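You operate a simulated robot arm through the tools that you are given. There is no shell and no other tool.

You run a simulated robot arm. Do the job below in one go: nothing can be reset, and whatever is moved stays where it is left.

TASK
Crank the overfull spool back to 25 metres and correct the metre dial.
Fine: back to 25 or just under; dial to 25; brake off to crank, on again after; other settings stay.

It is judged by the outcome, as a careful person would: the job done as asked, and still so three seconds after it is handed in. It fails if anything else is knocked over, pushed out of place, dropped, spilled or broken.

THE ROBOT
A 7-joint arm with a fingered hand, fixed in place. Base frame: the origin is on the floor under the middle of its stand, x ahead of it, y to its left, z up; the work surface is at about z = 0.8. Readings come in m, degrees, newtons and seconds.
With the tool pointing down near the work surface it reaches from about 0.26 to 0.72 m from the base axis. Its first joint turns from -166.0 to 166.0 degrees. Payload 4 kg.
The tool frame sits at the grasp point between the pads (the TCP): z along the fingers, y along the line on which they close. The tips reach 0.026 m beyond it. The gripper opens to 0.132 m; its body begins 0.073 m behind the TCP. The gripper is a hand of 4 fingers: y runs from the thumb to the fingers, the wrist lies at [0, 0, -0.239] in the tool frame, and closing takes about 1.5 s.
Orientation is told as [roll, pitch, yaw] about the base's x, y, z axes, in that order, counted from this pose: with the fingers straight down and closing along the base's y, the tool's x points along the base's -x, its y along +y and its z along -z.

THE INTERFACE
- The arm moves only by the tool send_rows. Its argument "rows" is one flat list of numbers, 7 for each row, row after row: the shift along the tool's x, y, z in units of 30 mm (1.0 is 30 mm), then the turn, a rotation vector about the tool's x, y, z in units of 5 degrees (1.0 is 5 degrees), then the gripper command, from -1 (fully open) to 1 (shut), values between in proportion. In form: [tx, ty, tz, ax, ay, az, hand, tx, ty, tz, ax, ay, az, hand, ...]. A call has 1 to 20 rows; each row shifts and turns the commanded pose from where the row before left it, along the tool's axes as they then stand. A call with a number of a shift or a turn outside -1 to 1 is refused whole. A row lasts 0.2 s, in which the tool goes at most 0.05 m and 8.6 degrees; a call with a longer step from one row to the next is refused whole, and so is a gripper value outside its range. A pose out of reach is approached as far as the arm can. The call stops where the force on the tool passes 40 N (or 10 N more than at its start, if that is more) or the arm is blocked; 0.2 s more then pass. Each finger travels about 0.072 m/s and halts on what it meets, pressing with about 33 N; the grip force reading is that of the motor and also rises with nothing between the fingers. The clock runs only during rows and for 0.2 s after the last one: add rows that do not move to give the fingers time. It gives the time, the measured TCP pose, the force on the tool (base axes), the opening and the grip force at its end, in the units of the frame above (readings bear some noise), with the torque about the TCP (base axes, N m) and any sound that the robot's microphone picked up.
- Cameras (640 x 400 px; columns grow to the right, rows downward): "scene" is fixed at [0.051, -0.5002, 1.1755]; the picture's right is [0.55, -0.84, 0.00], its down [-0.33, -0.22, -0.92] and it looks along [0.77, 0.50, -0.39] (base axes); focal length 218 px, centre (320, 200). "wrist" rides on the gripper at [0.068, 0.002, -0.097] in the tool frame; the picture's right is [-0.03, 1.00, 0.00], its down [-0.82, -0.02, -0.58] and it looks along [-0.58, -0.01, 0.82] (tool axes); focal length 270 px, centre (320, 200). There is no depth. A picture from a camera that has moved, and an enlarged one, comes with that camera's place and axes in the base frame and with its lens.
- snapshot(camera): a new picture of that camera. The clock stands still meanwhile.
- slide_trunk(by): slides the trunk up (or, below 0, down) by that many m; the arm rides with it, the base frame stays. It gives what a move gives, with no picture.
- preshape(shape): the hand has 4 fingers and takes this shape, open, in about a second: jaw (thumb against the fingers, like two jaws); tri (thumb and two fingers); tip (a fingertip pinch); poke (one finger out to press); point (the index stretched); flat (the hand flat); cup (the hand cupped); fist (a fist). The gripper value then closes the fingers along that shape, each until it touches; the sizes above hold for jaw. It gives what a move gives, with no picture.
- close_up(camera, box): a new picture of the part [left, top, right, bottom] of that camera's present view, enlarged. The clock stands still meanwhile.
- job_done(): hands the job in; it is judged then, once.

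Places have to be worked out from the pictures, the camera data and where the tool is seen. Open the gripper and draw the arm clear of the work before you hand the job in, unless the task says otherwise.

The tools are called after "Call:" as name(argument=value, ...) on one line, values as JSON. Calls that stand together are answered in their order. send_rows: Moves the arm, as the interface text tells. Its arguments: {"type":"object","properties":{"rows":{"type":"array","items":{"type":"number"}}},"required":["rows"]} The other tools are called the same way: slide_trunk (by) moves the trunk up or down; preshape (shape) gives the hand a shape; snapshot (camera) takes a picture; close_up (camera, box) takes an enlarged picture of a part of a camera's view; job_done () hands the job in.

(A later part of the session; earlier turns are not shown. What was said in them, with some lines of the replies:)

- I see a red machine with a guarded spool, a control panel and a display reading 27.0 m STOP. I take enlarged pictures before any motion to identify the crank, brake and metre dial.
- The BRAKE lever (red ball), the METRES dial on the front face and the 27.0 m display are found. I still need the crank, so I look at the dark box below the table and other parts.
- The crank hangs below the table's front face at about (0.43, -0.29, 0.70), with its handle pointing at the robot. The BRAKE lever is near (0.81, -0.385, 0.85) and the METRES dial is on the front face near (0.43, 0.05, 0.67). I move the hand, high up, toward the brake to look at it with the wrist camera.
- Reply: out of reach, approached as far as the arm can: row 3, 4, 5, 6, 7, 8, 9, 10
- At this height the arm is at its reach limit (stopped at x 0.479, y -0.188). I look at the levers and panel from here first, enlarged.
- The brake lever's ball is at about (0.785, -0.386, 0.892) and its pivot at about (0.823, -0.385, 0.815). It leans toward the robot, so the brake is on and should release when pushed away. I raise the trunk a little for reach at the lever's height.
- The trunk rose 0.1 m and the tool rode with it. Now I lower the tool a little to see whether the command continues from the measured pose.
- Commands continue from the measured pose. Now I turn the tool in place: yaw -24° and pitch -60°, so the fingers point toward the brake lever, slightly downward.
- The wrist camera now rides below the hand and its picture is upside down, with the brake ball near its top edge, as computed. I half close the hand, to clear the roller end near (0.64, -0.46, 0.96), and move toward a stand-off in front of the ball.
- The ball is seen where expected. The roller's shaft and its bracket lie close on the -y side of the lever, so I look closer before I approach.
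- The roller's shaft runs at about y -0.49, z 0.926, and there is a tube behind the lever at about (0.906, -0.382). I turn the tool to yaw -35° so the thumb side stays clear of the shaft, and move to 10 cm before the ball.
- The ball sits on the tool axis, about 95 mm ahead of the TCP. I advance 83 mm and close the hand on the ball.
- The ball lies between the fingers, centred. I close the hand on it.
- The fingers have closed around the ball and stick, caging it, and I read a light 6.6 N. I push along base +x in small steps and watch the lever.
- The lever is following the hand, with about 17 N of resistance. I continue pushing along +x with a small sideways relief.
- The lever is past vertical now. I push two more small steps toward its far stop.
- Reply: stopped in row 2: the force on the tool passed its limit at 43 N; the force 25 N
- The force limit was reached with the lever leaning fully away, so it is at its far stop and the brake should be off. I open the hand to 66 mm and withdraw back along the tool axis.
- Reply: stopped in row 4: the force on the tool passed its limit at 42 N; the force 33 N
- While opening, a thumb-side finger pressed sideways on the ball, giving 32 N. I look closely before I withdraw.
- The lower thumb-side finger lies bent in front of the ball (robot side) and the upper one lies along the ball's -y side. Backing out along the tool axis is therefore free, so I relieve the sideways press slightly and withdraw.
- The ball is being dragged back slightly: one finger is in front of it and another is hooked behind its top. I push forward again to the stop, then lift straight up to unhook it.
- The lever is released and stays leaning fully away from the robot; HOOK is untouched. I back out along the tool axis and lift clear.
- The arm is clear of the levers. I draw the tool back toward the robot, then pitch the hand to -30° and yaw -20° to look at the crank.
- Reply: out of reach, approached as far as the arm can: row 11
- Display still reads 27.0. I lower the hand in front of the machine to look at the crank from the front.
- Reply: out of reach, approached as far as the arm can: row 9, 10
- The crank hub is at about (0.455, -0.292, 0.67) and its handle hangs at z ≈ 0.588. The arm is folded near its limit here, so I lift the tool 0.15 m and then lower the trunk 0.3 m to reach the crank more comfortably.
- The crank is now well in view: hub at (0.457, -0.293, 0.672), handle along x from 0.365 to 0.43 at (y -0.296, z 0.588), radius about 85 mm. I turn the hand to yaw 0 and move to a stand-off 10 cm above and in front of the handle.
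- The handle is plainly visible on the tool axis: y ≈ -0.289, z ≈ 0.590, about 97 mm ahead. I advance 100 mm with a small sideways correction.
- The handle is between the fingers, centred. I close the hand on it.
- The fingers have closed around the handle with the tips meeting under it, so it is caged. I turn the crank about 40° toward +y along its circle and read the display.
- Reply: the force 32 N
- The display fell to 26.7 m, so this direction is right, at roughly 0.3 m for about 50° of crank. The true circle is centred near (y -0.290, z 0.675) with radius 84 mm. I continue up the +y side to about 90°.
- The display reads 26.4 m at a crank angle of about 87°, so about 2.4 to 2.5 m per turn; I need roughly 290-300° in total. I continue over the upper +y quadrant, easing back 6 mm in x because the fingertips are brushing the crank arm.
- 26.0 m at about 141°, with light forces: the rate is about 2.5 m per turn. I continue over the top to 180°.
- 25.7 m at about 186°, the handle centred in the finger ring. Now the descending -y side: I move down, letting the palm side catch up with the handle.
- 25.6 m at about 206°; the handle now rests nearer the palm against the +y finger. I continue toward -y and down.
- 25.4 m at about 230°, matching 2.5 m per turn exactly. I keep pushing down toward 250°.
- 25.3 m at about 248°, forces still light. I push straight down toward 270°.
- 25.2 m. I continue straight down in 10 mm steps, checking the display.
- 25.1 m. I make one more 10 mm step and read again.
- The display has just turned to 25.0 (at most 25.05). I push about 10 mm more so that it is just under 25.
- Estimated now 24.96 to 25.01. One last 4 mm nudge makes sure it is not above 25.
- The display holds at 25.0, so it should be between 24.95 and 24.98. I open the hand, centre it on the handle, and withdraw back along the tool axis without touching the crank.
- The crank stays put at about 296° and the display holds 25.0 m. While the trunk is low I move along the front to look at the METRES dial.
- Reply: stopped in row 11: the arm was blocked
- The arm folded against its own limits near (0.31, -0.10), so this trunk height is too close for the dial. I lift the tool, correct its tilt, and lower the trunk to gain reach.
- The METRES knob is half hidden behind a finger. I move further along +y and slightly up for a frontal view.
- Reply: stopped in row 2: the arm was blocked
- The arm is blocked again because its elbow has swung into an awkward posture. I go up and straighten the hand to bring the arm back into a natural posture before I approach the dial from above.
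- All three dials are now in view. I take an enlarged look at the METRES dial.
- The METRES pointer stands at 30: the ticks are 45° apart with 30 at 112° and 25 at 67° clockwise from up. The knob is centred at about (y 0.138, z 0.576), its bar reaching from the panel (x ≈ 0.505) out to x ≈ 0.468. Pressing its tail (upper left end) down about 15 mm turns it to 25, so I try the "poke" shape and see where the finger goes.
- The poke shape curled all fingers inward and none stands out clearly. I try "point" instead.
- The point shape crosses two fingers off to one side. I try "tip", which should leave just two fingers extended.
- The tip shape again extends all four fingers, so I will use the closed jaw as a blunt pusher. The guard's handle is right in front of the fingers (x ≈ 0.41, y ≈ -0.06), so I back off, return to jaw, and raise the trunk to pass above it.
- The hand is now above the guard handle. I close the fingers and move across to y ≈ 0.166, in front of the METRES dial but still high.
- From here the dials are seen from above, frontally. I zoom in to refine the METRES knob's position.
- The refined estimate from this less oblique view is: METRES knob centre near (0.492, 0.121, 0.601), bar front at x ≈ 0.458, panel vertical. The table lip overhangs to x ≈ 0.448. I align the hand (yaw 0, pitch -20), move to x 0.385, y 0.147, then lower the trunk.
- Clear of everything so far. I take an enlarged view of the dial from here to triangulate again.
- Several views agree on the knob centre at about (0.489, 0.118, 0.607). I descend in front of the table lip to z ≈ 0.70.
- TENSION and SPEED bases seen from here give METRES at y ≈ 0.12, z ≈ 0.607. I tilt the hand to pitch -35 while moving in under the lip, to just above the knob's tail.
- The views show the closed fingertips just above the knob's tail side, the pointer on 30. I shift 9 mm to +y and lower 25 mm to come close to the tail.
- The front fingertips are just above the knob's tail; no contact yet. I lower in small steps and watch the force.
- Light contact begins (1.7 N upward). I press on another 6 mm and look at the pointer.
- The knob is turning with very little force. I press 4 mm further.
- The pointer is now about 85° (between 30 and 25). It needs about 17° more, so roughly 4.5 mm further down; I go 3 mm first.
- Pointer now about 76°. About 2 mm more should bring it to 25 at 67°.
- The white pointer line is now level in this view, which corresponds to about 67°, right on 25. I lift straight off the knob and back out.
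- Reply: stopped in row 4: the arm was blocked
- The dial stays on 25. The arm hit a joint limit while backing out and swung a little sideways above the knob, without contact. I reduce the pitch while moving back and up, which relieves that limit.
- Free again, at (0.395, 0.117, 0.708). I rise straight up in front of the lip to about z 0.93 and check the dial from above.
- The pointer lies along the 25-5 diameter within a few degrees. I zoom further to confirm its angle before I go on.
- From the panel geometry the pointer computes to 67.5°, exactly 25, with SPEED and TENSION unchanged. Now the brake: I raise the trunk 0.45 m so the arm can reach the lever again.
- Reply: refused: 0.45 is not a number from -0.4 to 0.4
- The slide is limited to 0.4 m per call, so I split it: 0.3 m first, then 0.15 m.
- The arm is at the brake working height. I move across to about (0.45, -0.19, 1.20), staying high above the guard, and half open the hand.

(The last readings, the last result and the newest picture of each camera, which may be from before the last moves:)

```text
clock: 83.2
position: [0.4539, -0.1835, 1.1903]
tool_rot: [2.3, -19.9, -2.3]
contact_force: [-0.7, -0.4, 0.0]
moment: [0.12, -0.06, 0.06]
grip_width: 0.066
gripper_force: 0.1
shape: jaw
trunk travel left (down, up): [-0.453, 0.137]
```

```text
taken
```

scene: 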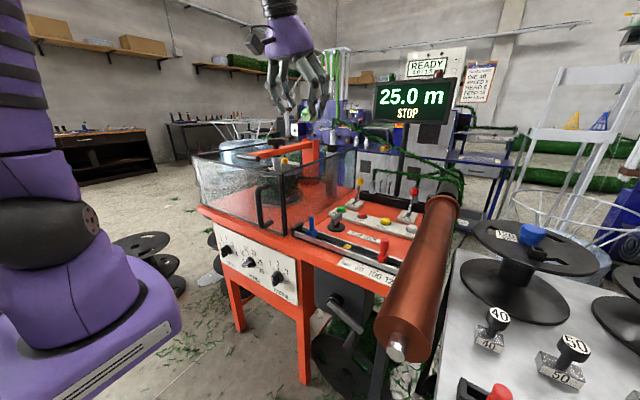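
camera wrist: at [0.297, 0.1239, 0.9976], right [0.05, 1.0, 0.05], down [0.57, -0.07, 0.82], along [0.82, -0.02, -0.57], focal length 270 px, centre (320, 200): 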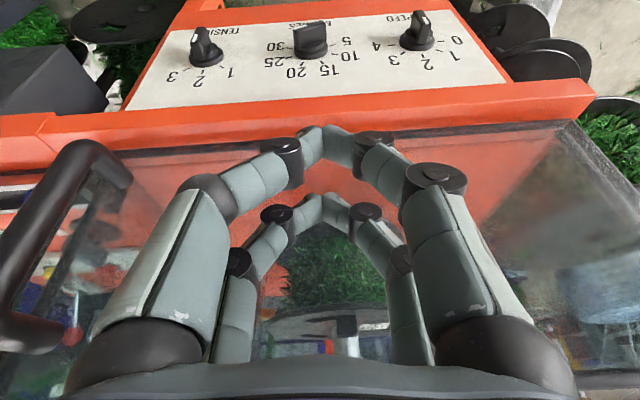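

Above the table edge now. I turn the hand to yaw -15°, pitch -60° and advance halfway toward the brake lever.

Call:
send_rows(rows=[0, 0, 0, 0.433, 0, 0.74, 0, 0, 0, 0, 0.433, 0, 0.74, 0, 0, 0, 0, 0.433, 0, 0.74, 0, 0, 0, 0, 0, -1, 0, 0, 0, 0, 0, 0, -1, 0, 0, 0, 0, 0, 0, -1, 0, 0, 0, 0, 0, 0, -1, 0, 0, 0, 0, 0, 0, -1, 0, 0, 0, 0, 0, 0, -1, 0, 0, 0, 0, 0, 0, -1, 0, 0, 0, 0, 0, 0, -1, 0, 0, 0.081, -0.196, 0.884, 0, 0, 0, 0, 0.081, -0.196, 0.884, 0, 0, 0, 0, 0.081, -0.196, 0.884, 0, 0, 0, 0, 0.081, -0.196, 0.884, 0, 0, 0, 0, 0.081, -0.196, 0.884, 0, 0, 0, 0, 0.081, -0.196, 0.884, 0, 0, 0, 0, 0.081, -0.196, 0.884, 0, 0, 0, 0, 0.081, -0.196, 0.884, 0, 0, 0, 0])

Call:
snapshot(camera="scene")

Call:
snapshot(camera="wrist")

```text
clock: 87.2
position: [0.6108, -0.2702, 1.0635]
tool_rot: [-0.5, -59.5, -13.7]
contact_force: [1.2, 0.3, -1.2]
moment: [0.0, -0.03, -0.02]
grip_width: 0.0658
gripper_force: 0.0
shape: jaw
trunk travel left (down, up): [-0.453, 0.137]
```

```text
taken
```

scene: 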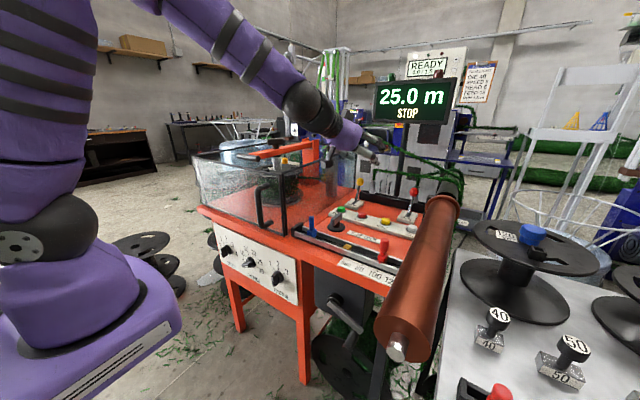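

```text
taken
camera wrist: at [0.4956, -0.2405, 1.0533], right [0.26, 0.97, 0.02], down [-0.09, 0.01, 1.0], along [0.96, -0.26, 0.08], focal length 270 px, centre (320, 200)
```

wrist: 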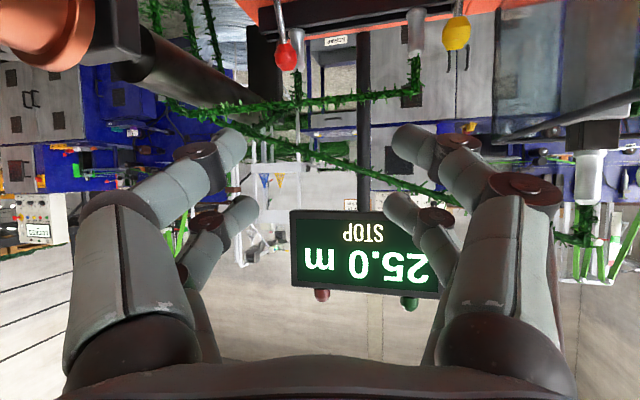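

The ball is seen at about (0.858, -0.384, 0.886), still leaning away (brake off). I continue to a stand-off about 11 cm before it.

Call:
send_rows(rows=[0.067, -0.215, 0.872, 0, 0, 0, 0, 0.067, -0.215, 0.872, 0, 0, 0, 0, 0.067, -0.215, 0.872, 0, 0, 0, 0, 0.067, -0.215, 0.872, 0, 0, 0, 0, 0.067, -0.215, 0.872, 0, 0, 0, 0, 0.067, -0.215, 0.872, 0, 0, 0, 0, 0.067, -0.215, 0.872, 0, 0, 0, 0, 0.067, -0.215, 0.872, 0, 0, 0, 0])

Call:
snapshot(camera="wrist")

Call:
close_up(camera="scene", box=[330, 140, 460, 222])

```text
clock: 89.0
position: [0.7642, -0.3621, 0.9422]
tool_rot: [-0.3, -59.4, -13.9]
contact_force: [-0.1, 1.0, -0.2]
moment: [-0.01, 0.02, 0.0]
grip_width: 0.066
gripper_force: 0.1
shape: jaw
trunk travel left (down, up): [-0.453, 0.137]
```

```text
taken
camera wrist: at [0.6503, -0.3322, 0.9324], right [0.26, 0.97, 0.02], down [-0.09, 0.0, 1.0], along [0.96, -0.26, 0.08], focal length 270 px, centre (320, 200)
```

wrist: 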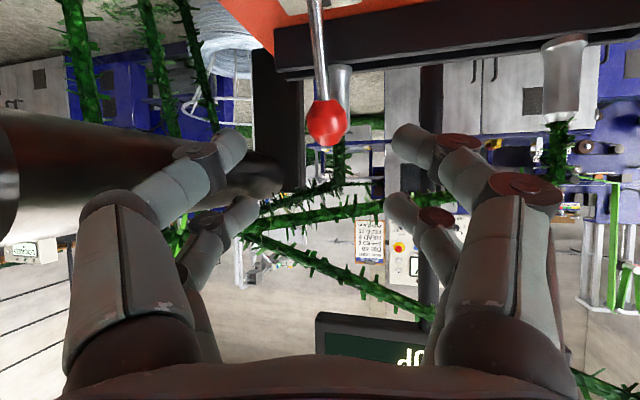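

```text
4.88 times, centred on (395, 181) of scene
camera zoom: at [0.051, -0.5002, 1.1755], right [0.55, -0.84, 0.0], down [-0.33, -0.22, -0.92], along [0.77, 0.5, -0.39], focal length 1064 px, centre (-46, 293)
```

zoom: 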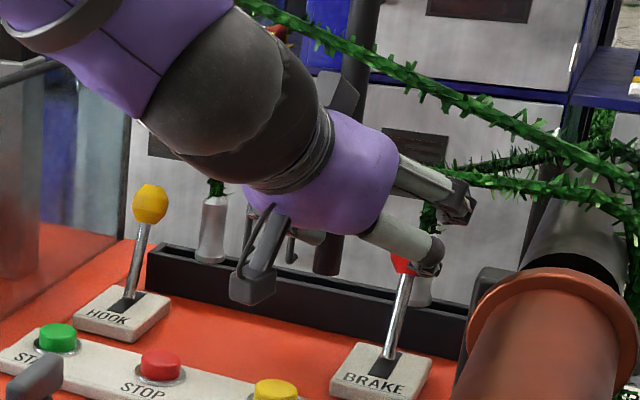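

The ball sits on the tool axis, 110 mm ahead. I advance 104 mm so the fingers straddle both ball and stick, keeping short of the tube behind.

Call:
send_rows(rows=[-0.02, 0.025, 0.867, 0, 0, 0, 0, -0.02, 0.025, 0.867, 0, 0, 0, 0, -0.02, 0.025, 0.867, 0, 0, 0, 0, -0.02, 0.025, 0.867, 0, 0, 0, 0])

Call:
snapshot(camera="wrist")

Call:
close_up(camera="scene", box=[350, 160, 450, 222])

```text
clock: 90.0
position: [0.8557, -0.3803, 0.8939]
tool_rot: [-0.5, -59.6, -13.6]
contact_force: [-0.4, 0.9, 0.7]
moment: [0.02, -0.01, 0.01]
grip_width: 0.0659
gripper_force: 0.1
shape: jaw
trunk travel left (down, up): [-0.453, 0.137]
```

```text
taken
camera wrist: at [0.7401, -0.3503, 0.8843], right [0.26, 0.97, 0.02], down [-0.09, 0.01, 1.0], along [0.96, -0.26, 0.08], focal length 270 px, centre (320, 200)
```

wrist: 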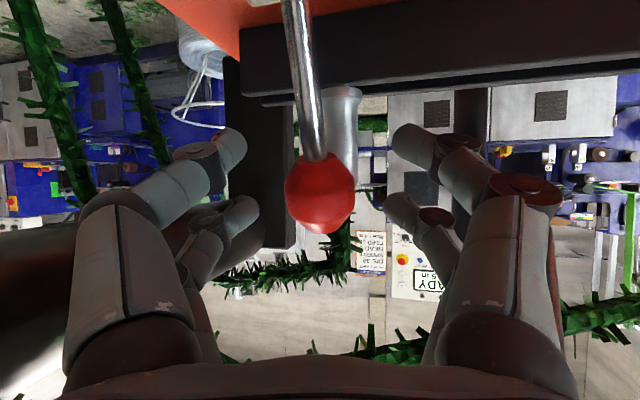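

```text
6.40 times, centred on (400, 191) of scene
camera zoom: at [0.051, -0.5002, 1.1755], right [0.55, -0.84, 0.0], down [-0.33, -0.22, -0.92], along [0.77, 0.5, -0.39], focal length 1396 px, centre (-192, 258)
```

zoom: 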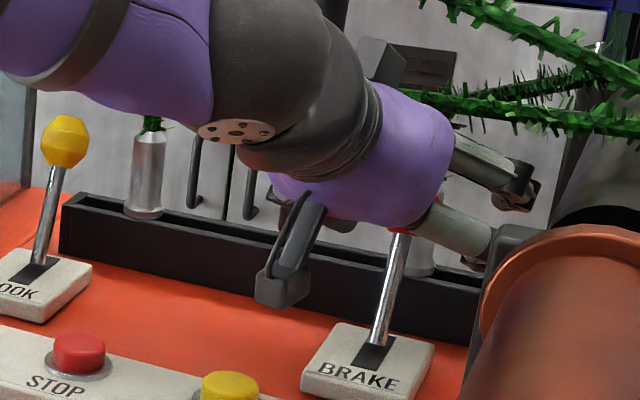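

The ball is centred between the fingers and the stick crosses the lower pair. I close the hand.

Call:
send_rows(rows=[0, 0, 0, 0, 0, 0, 0.3, 0, 0, 0, 0, 0, 0, 0.6, 0, 0, 0, 0, 0, 0, 1, 0, 0, 0, 0, 0, 0, 1, 0, 0, 0, 0, 0, 0, 1])

Call:
snapshot(camera="wrist")

Call:
close_up(camera="scene", box=[350, 160, 450, 222])

```text
clock: 91.2
position: [0.8542, -0.3816, 0.8947]
tool_rot: [-0.5, -59.5, -13.8]
contact_force: [0.9, -1.0, -1.7]
moment: [-0.04, 0.01, 0.02]
grip_width: 0.0001
gripper_force: 32.2
shape: jaw
trunk travel left (down, up): [-0.453, 0.137]
```

```text
taken
camera wrist: at [0.7396, -0.3508, 0.8835], right [0.26, 0.97, 0.02], down [-0.09, 0.01, 1.0], along [0.96, -0.26, 0.08], focal length 270 px, centre (320, 200)
```

wrist: 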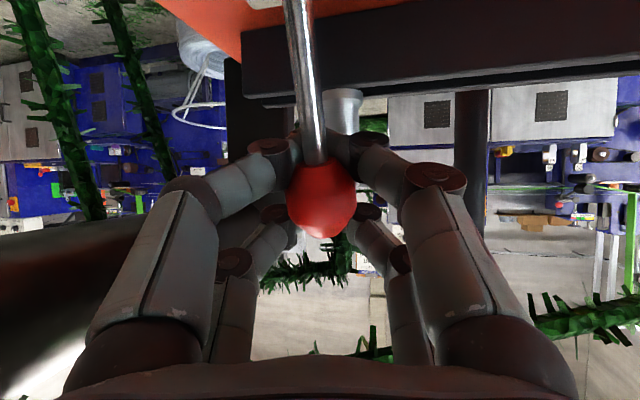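

```text
6.40 times, centred on (400, 191) of scene
camera zoom: at [0.051, -0.5002, 1.1755], right [0.55, -0.84, 0.0], down [-0.33, -0.22, -0.92], along [0.77, 0.5, -0.39], focal length 1396 px, centre (-192, 258)
```

zoom: 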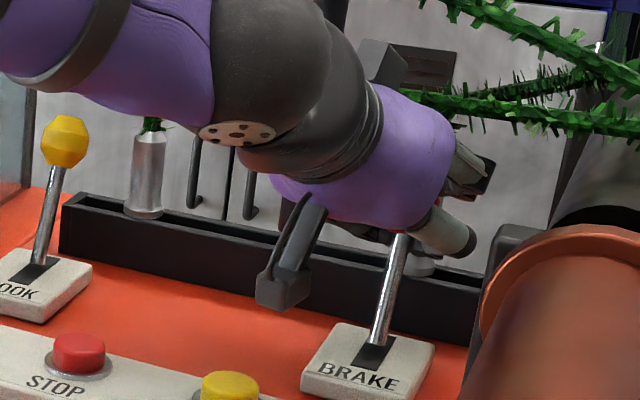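

This time the fingertips closed behind the stick and ball, a proper hook. I pull toward the robot along the lever's arc.

Call:
send_rows(rows=[0.16, -0.119, -0.469, 0, 0, 0, 1, 0.2, -0.119, -0.44, 0, 0, 0, 1, 0.2465, -0.119, -0.418, 0, 0, 0, 1])

Call:
snapshot(camera="wrist")

Call:
close_up(camera="scene", box=[350, 160, 450, 222])

```text
clock: 92.0
position: [0.8085, -0.3817, 0.8963]
tool_rot: [-0.6, -59.4, -13.9]
contact_force: [0.1, -0.4, -2.4]
moment: [0.02, -0.11, -0.01]
grip_width: 0.0001
gripper_force: 33.2
shape: jaw
trunk travel left (down, up): [-0.453, 0.137]
```

```text
taken
camera wrist: at [0.6932, -0.3516, 0.8866], right [0.26, 0.97, 0.02], down [-0.09, 0.0, 1.0], along [0.96, -0.26, 0.08], focal length 270 px, centre (320, 200)
```

wrist: 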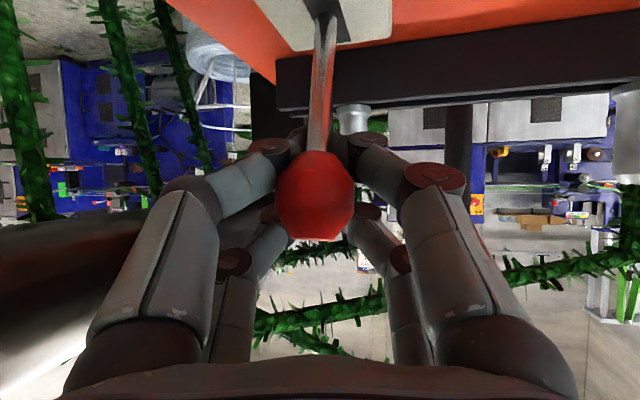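

```text
6.40 times, centred on (400, 191) of scene
camera zoom: at [0.051, -0.5002, 1.1755], right [0.55, -0.84, 0.0], down [-0.33, -0.22, -0.92], along [0.77, 0.5, -0.39], focal length 1396 px, centre (-192, 258)
```

zoom: 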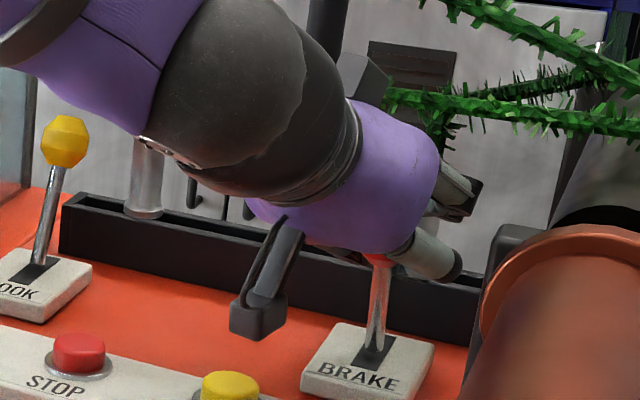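

The lever follows past vertical with little force. I keep pulling toward its near stop.

Call:
send_rows(rows=[0.23, -0.095, -0.31, 0, 0, 0, 1, 0.23, -0.095, -0.31, 0, 0, 0, 1])

Call:
close_up(camera="scene", box=[350, 160, 450, 222])

```text
clock: 92.5
position: [0.7978, -0.3793, 0.8953]
tool_rot: [-0.1, -59.9, -13.9]
contact_force: [31.0, -16.0, -11.5]
moment: [-0.03, -0.9, 0.27]
grip_width: 0.0
gripper_force: 32.9
shape: jaw
trunk travel left (down, up): [-0.453, 0.137]
stopped in row 2: the force on the tool passed its limit at 49 N (the readings are from after the stop); the commanded pose is now the measured one
```

```text
6.40 times, centred on (400, 191) of scene
camera zoom: at [0.051, -0.5002, 1.1755], right [0.55, -0.84, 0.0], down [-0.33, -0.22, -0.92], along [0.77, 0.5, -0.39], focal length 1396 px, centre (-192, 258)
```

zoom: 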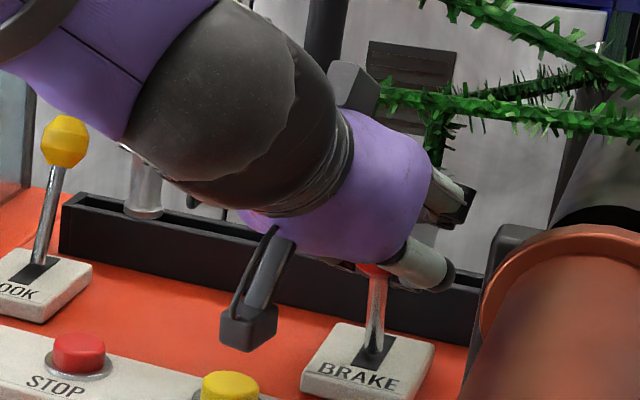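

The pull met the stop (49 N) with the stick at the same angle as at the start, so the brake is on. I relieve the pull a few millimetres and open the hand.

Call:
send_rows(rows=[-0.066, 0.032, 0.111, 0, 0, 0, 1, 0, 0, 0, 0, 0, 0, 0.6, 0, 0, 0, 0, 0, 0, 0.3, 0, 0, 0, 0, 0, 0, 0, 0, 0, 0, 0, 0, 0, 0, 0, 0, 0, 0, 0, 0, 0])

Call:
snapshot(camera="wrist")

Call:
close_up(camera="scene", box=[350, 160, 450, 222])

```text
clock: 94.0
position: [0.7968, -0.3797, 0.8988]
tool_rot: [-0.3, -60.0, -13.7]
contact_force: [0.3, 0.2, -0.1]
moment: [0.02, 0.02, 0.01]
grip_width: 0.0653
gripper_force: 0.1
shape: jaw
trunk travel left (down, up): [-0.453, 0.137]
```

```text
taken
camera wrist: at [0.6825, -0.3502, 0.8876], right [0.25, 0.97, 0.02], down [-0.09, 0.01, 1.0], along [0.96, -0.26, 0.09], focal length 270 px, centre (320, 200)
```

wrist: 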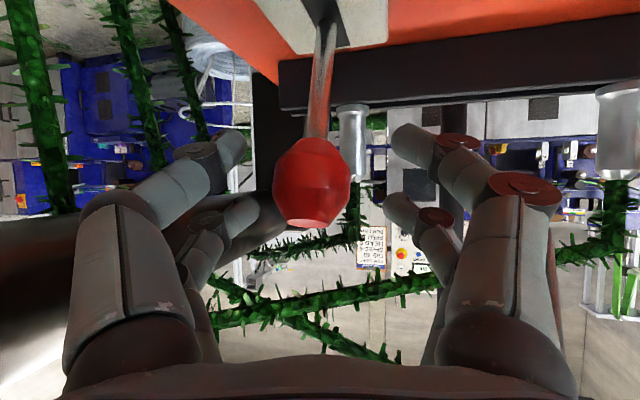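

```text
6.40 times, centred on (400, 191) of scene
camera zoom: at [0.051, -0.5002, 1.1755], right [0.55, -0.84, 0.0], down [-0.33, -0.22, -0.92], along [0.77, 0.5, -0.39], focal length 1396 px, centre (-192, 258)
```

zoom: 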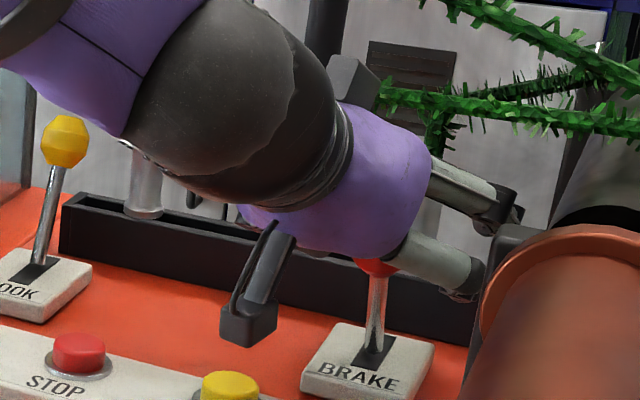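

The hand opened freely with zero force and the lever stays. I back out along the tool axis and compare the lever with its starting position.

Call:
send_rows(rows=[0, 0, -0.5, 0, 0, 0, 0, 0, 0, -0.8, 0, 0, 0, 0, 0, 0, -0.9, 0, 0, 0, 0, 0, 0, -0.9, 0, 0, 0, 0, 0, 0, -0.9, 0, 0, 0, 0])

Call:
snapshot(camera="wrist")

Call:
close_up(camera="scene", box=[340, 170, 440, 232])

```text
clock: 95.2
position: [0.6954, -0.3544, 0.9575]
tool_rot: [-0.4, -60.0, -13.8]
contact_force: [0.5, 0.1, -0.8]
moment: [0.0, 0.01, 0.0]
grip_width: 0.0655
gripper_force: 0.0
shape: jaw
trunk travel left (down, up): [-0.453, 0.137]
```

```text
taken
camera wrist: at [0.5806, -0.3252, 0.9474], right [0.26, 0.97, 0.02], down [-0.09, 0.01, 1.0], along [0.96, -0.26, 0.09], focal length 270 px, centre (320, 200)
```

wrist: 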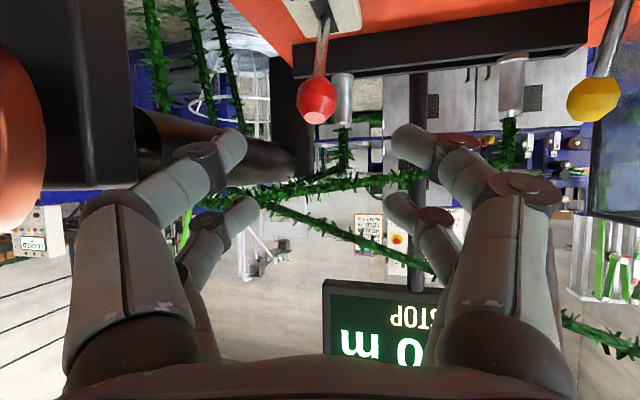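

```text
6.40 times, centred on (390, 201) of scene
camera zoom: at [0.051, -0.5002, 1.1755], right [0.55, -0.84, 0.0], down [-0.33, -0.22, -0.92], along [0.77, 0.5, -0.39], focal length 1396 px, centre (-128, 194)
```

zoom: 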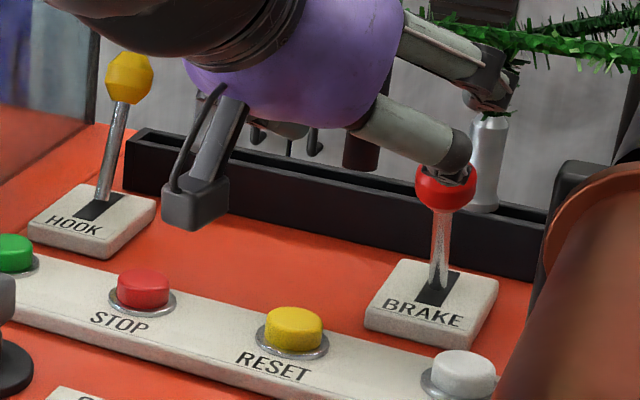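

The brake lever looks exactly as at the start: on. I withdraw the arm up and back, clear of the machine.

Call:
send_rows(rows=[-0.2, 0, -0.9, 0, 0, 0, 0, -0.2, 0.1, -0.9, 0, 0, 0, 0, -0.3, 0.2, -0.9, 0, 0, 0, 0, -0.3, 0.3, -0.9, 0, 0, 0, 0, -0.3, 0.3, -0.9, 0, 0, 0, 0, -0.3, 0.3, -0.9, 0, 0, 0, 0, 0, 0.3, -0.9, 0, 0, 0, -0.5, 0, 0.3, -0.9, 0, 0, 0, -1])

Call:
snapshot(camera="scene")

Call:
snapshot(camera="wrist")

```text
clock: 97.0
position: [0.5529, -0.2644, 1.1092]
tool_rot: [-0.3, -60.0, -13.7]
contact_force: [-0.2, -0.5, -0.7]
moment: [0.02, 0.01, 0.0]
grip_width: 0.132
gripper_force: 0.0
shape: jaw
trunk travel left (down, up): [-0.453, 0.137]
```

```text
taken
```

scene: 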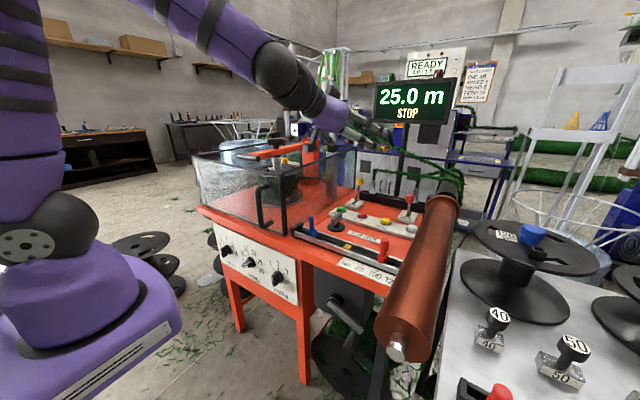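

```text
taken
camera wrist: at [0.4379, -0.2336, 1.0986], right [0.25, 0.97, 0.02], down [-0.09, 0.01, 1.0], along [0.96, -0.26, 0.09], focal length 270 px, centre (320, 200)
```

wrist: 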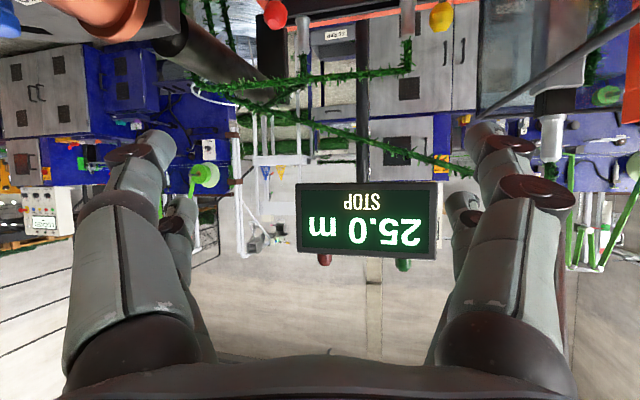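

The hand is open and clear; the display still reads 25.0 m STOP. I draw back a bit further and make a final check of all controls.

Call:
send_rows(rows=[0, 0.2, -0.9, 0, 0, 0, -1, 0, 0.2, -0.9, 0, 0, 0, -1, 0, 0.2, -0.9, 0, 0, 0, -1, 0, 0.2, -0.9, 0, 0, 0, -1])

Call:
snapshot(camera="scene")

Call:
close_up(camera="scene", box=[280, 170, 440, 270])

Call:
close_up(camera="scene", box=[190, 210, 350, 310])

Call:
close_up(camera="scene", box=[340, 40, 520, 150])

```text
clock: 98.0
position: [0.4665, -0.2143, 1.1629]
tool_rot: [-0.3, -60.0, -13.8]
contact_force: [0.0, 0.9, -0.3]
moment: [-0.02, -0.02, 0.0]
grip_width: 0.1317
gripper_force: 0.0
shape: jaw
trunk travel left (down, up): [-0.453, 0.137]
```

```text
taken
```

scene: 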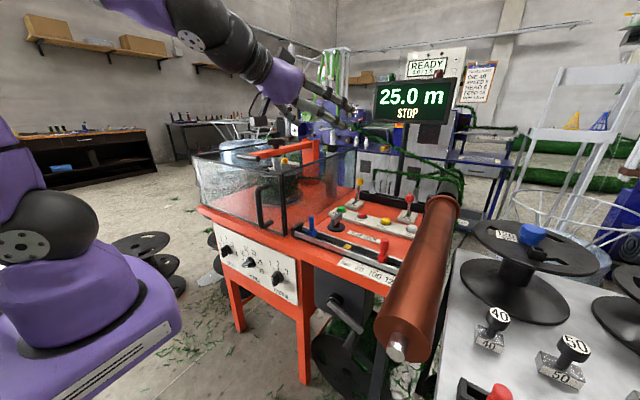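

```text
4.00 times, centred on (360, 220) of scene
camera zoom: at [0.051, -0.5002, 1.1755], right [0.55, -0.84, 0.0], down [-0.33, -0.22, -0.92], along [0.77, 0.5, -0.39], focal length 873 px, centre (160, 120)
```

zoom: 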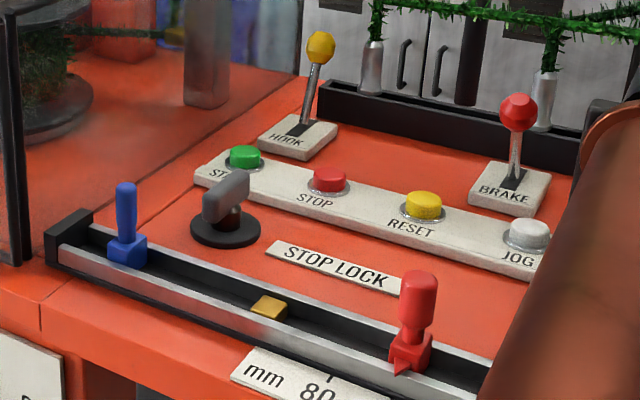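

```text
4.00 times, centred on (270, 260) of scene
camera zoom: at [0.051, -0.5002, 1.1755], right [0.55, -0.84, 0.0], down [-0.33, -0.22, -0.92], along [0.77, 0.5, -0.39], focal length 873 px, centre (520, -40)
```

zoom: 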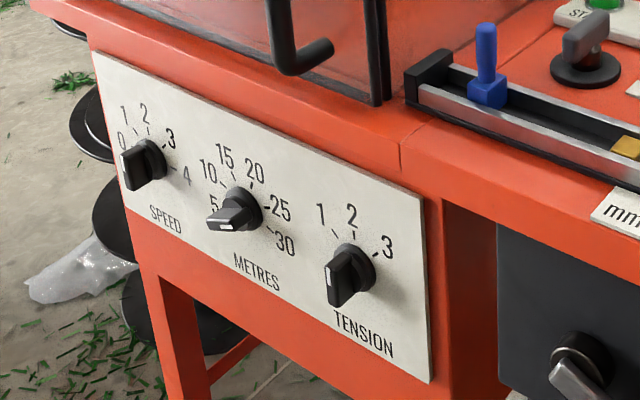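

```text
3.56 times, centred on (430, 95) of scene
camera zoom: at [0.051, -0.5002, 1.1755], right [0.55, -0.84, 0.0], down [-0.33, -0.22, -0.92], along [0.77, 0.5, -0.39], focal length 776 px, centre (-71, 573)
```

zoom: 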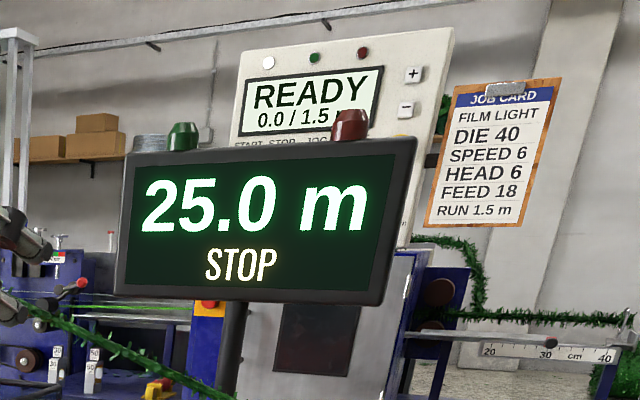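

The job is done: the display shows 25.0 m (about 24.96 by the crank angle), METRES points at 25 and the brake is back on. HOOK, SPEED, TENSION, STOP LOCK and the sliders are unchanged, and the arm is clear with the hand open, so I hand it in.

Call:
job_done()

```text
The job is handed in.
```

The spool is cranked back and the display reads 25.0 m. By the crank angle it is really just under, at about 24.96 m.

- **Metre dial:** METRES was at 30 and now points to 25.
- **Brake:** I released it for cranking and put it back on. The lever sits where it was at the start.
- **Other settings:** HOOK, SPEED, TENSION, STOP LOCK and the sliders look the same as before in the final pictures.

Nothing was knocked over or displaced that I could see. While I worked the brake lever, the hand appeared to overlap the green garland strung above it. I felt no force there, and the garland looked unmoved afterwards.

The arm is clear of the machine with the hand open.
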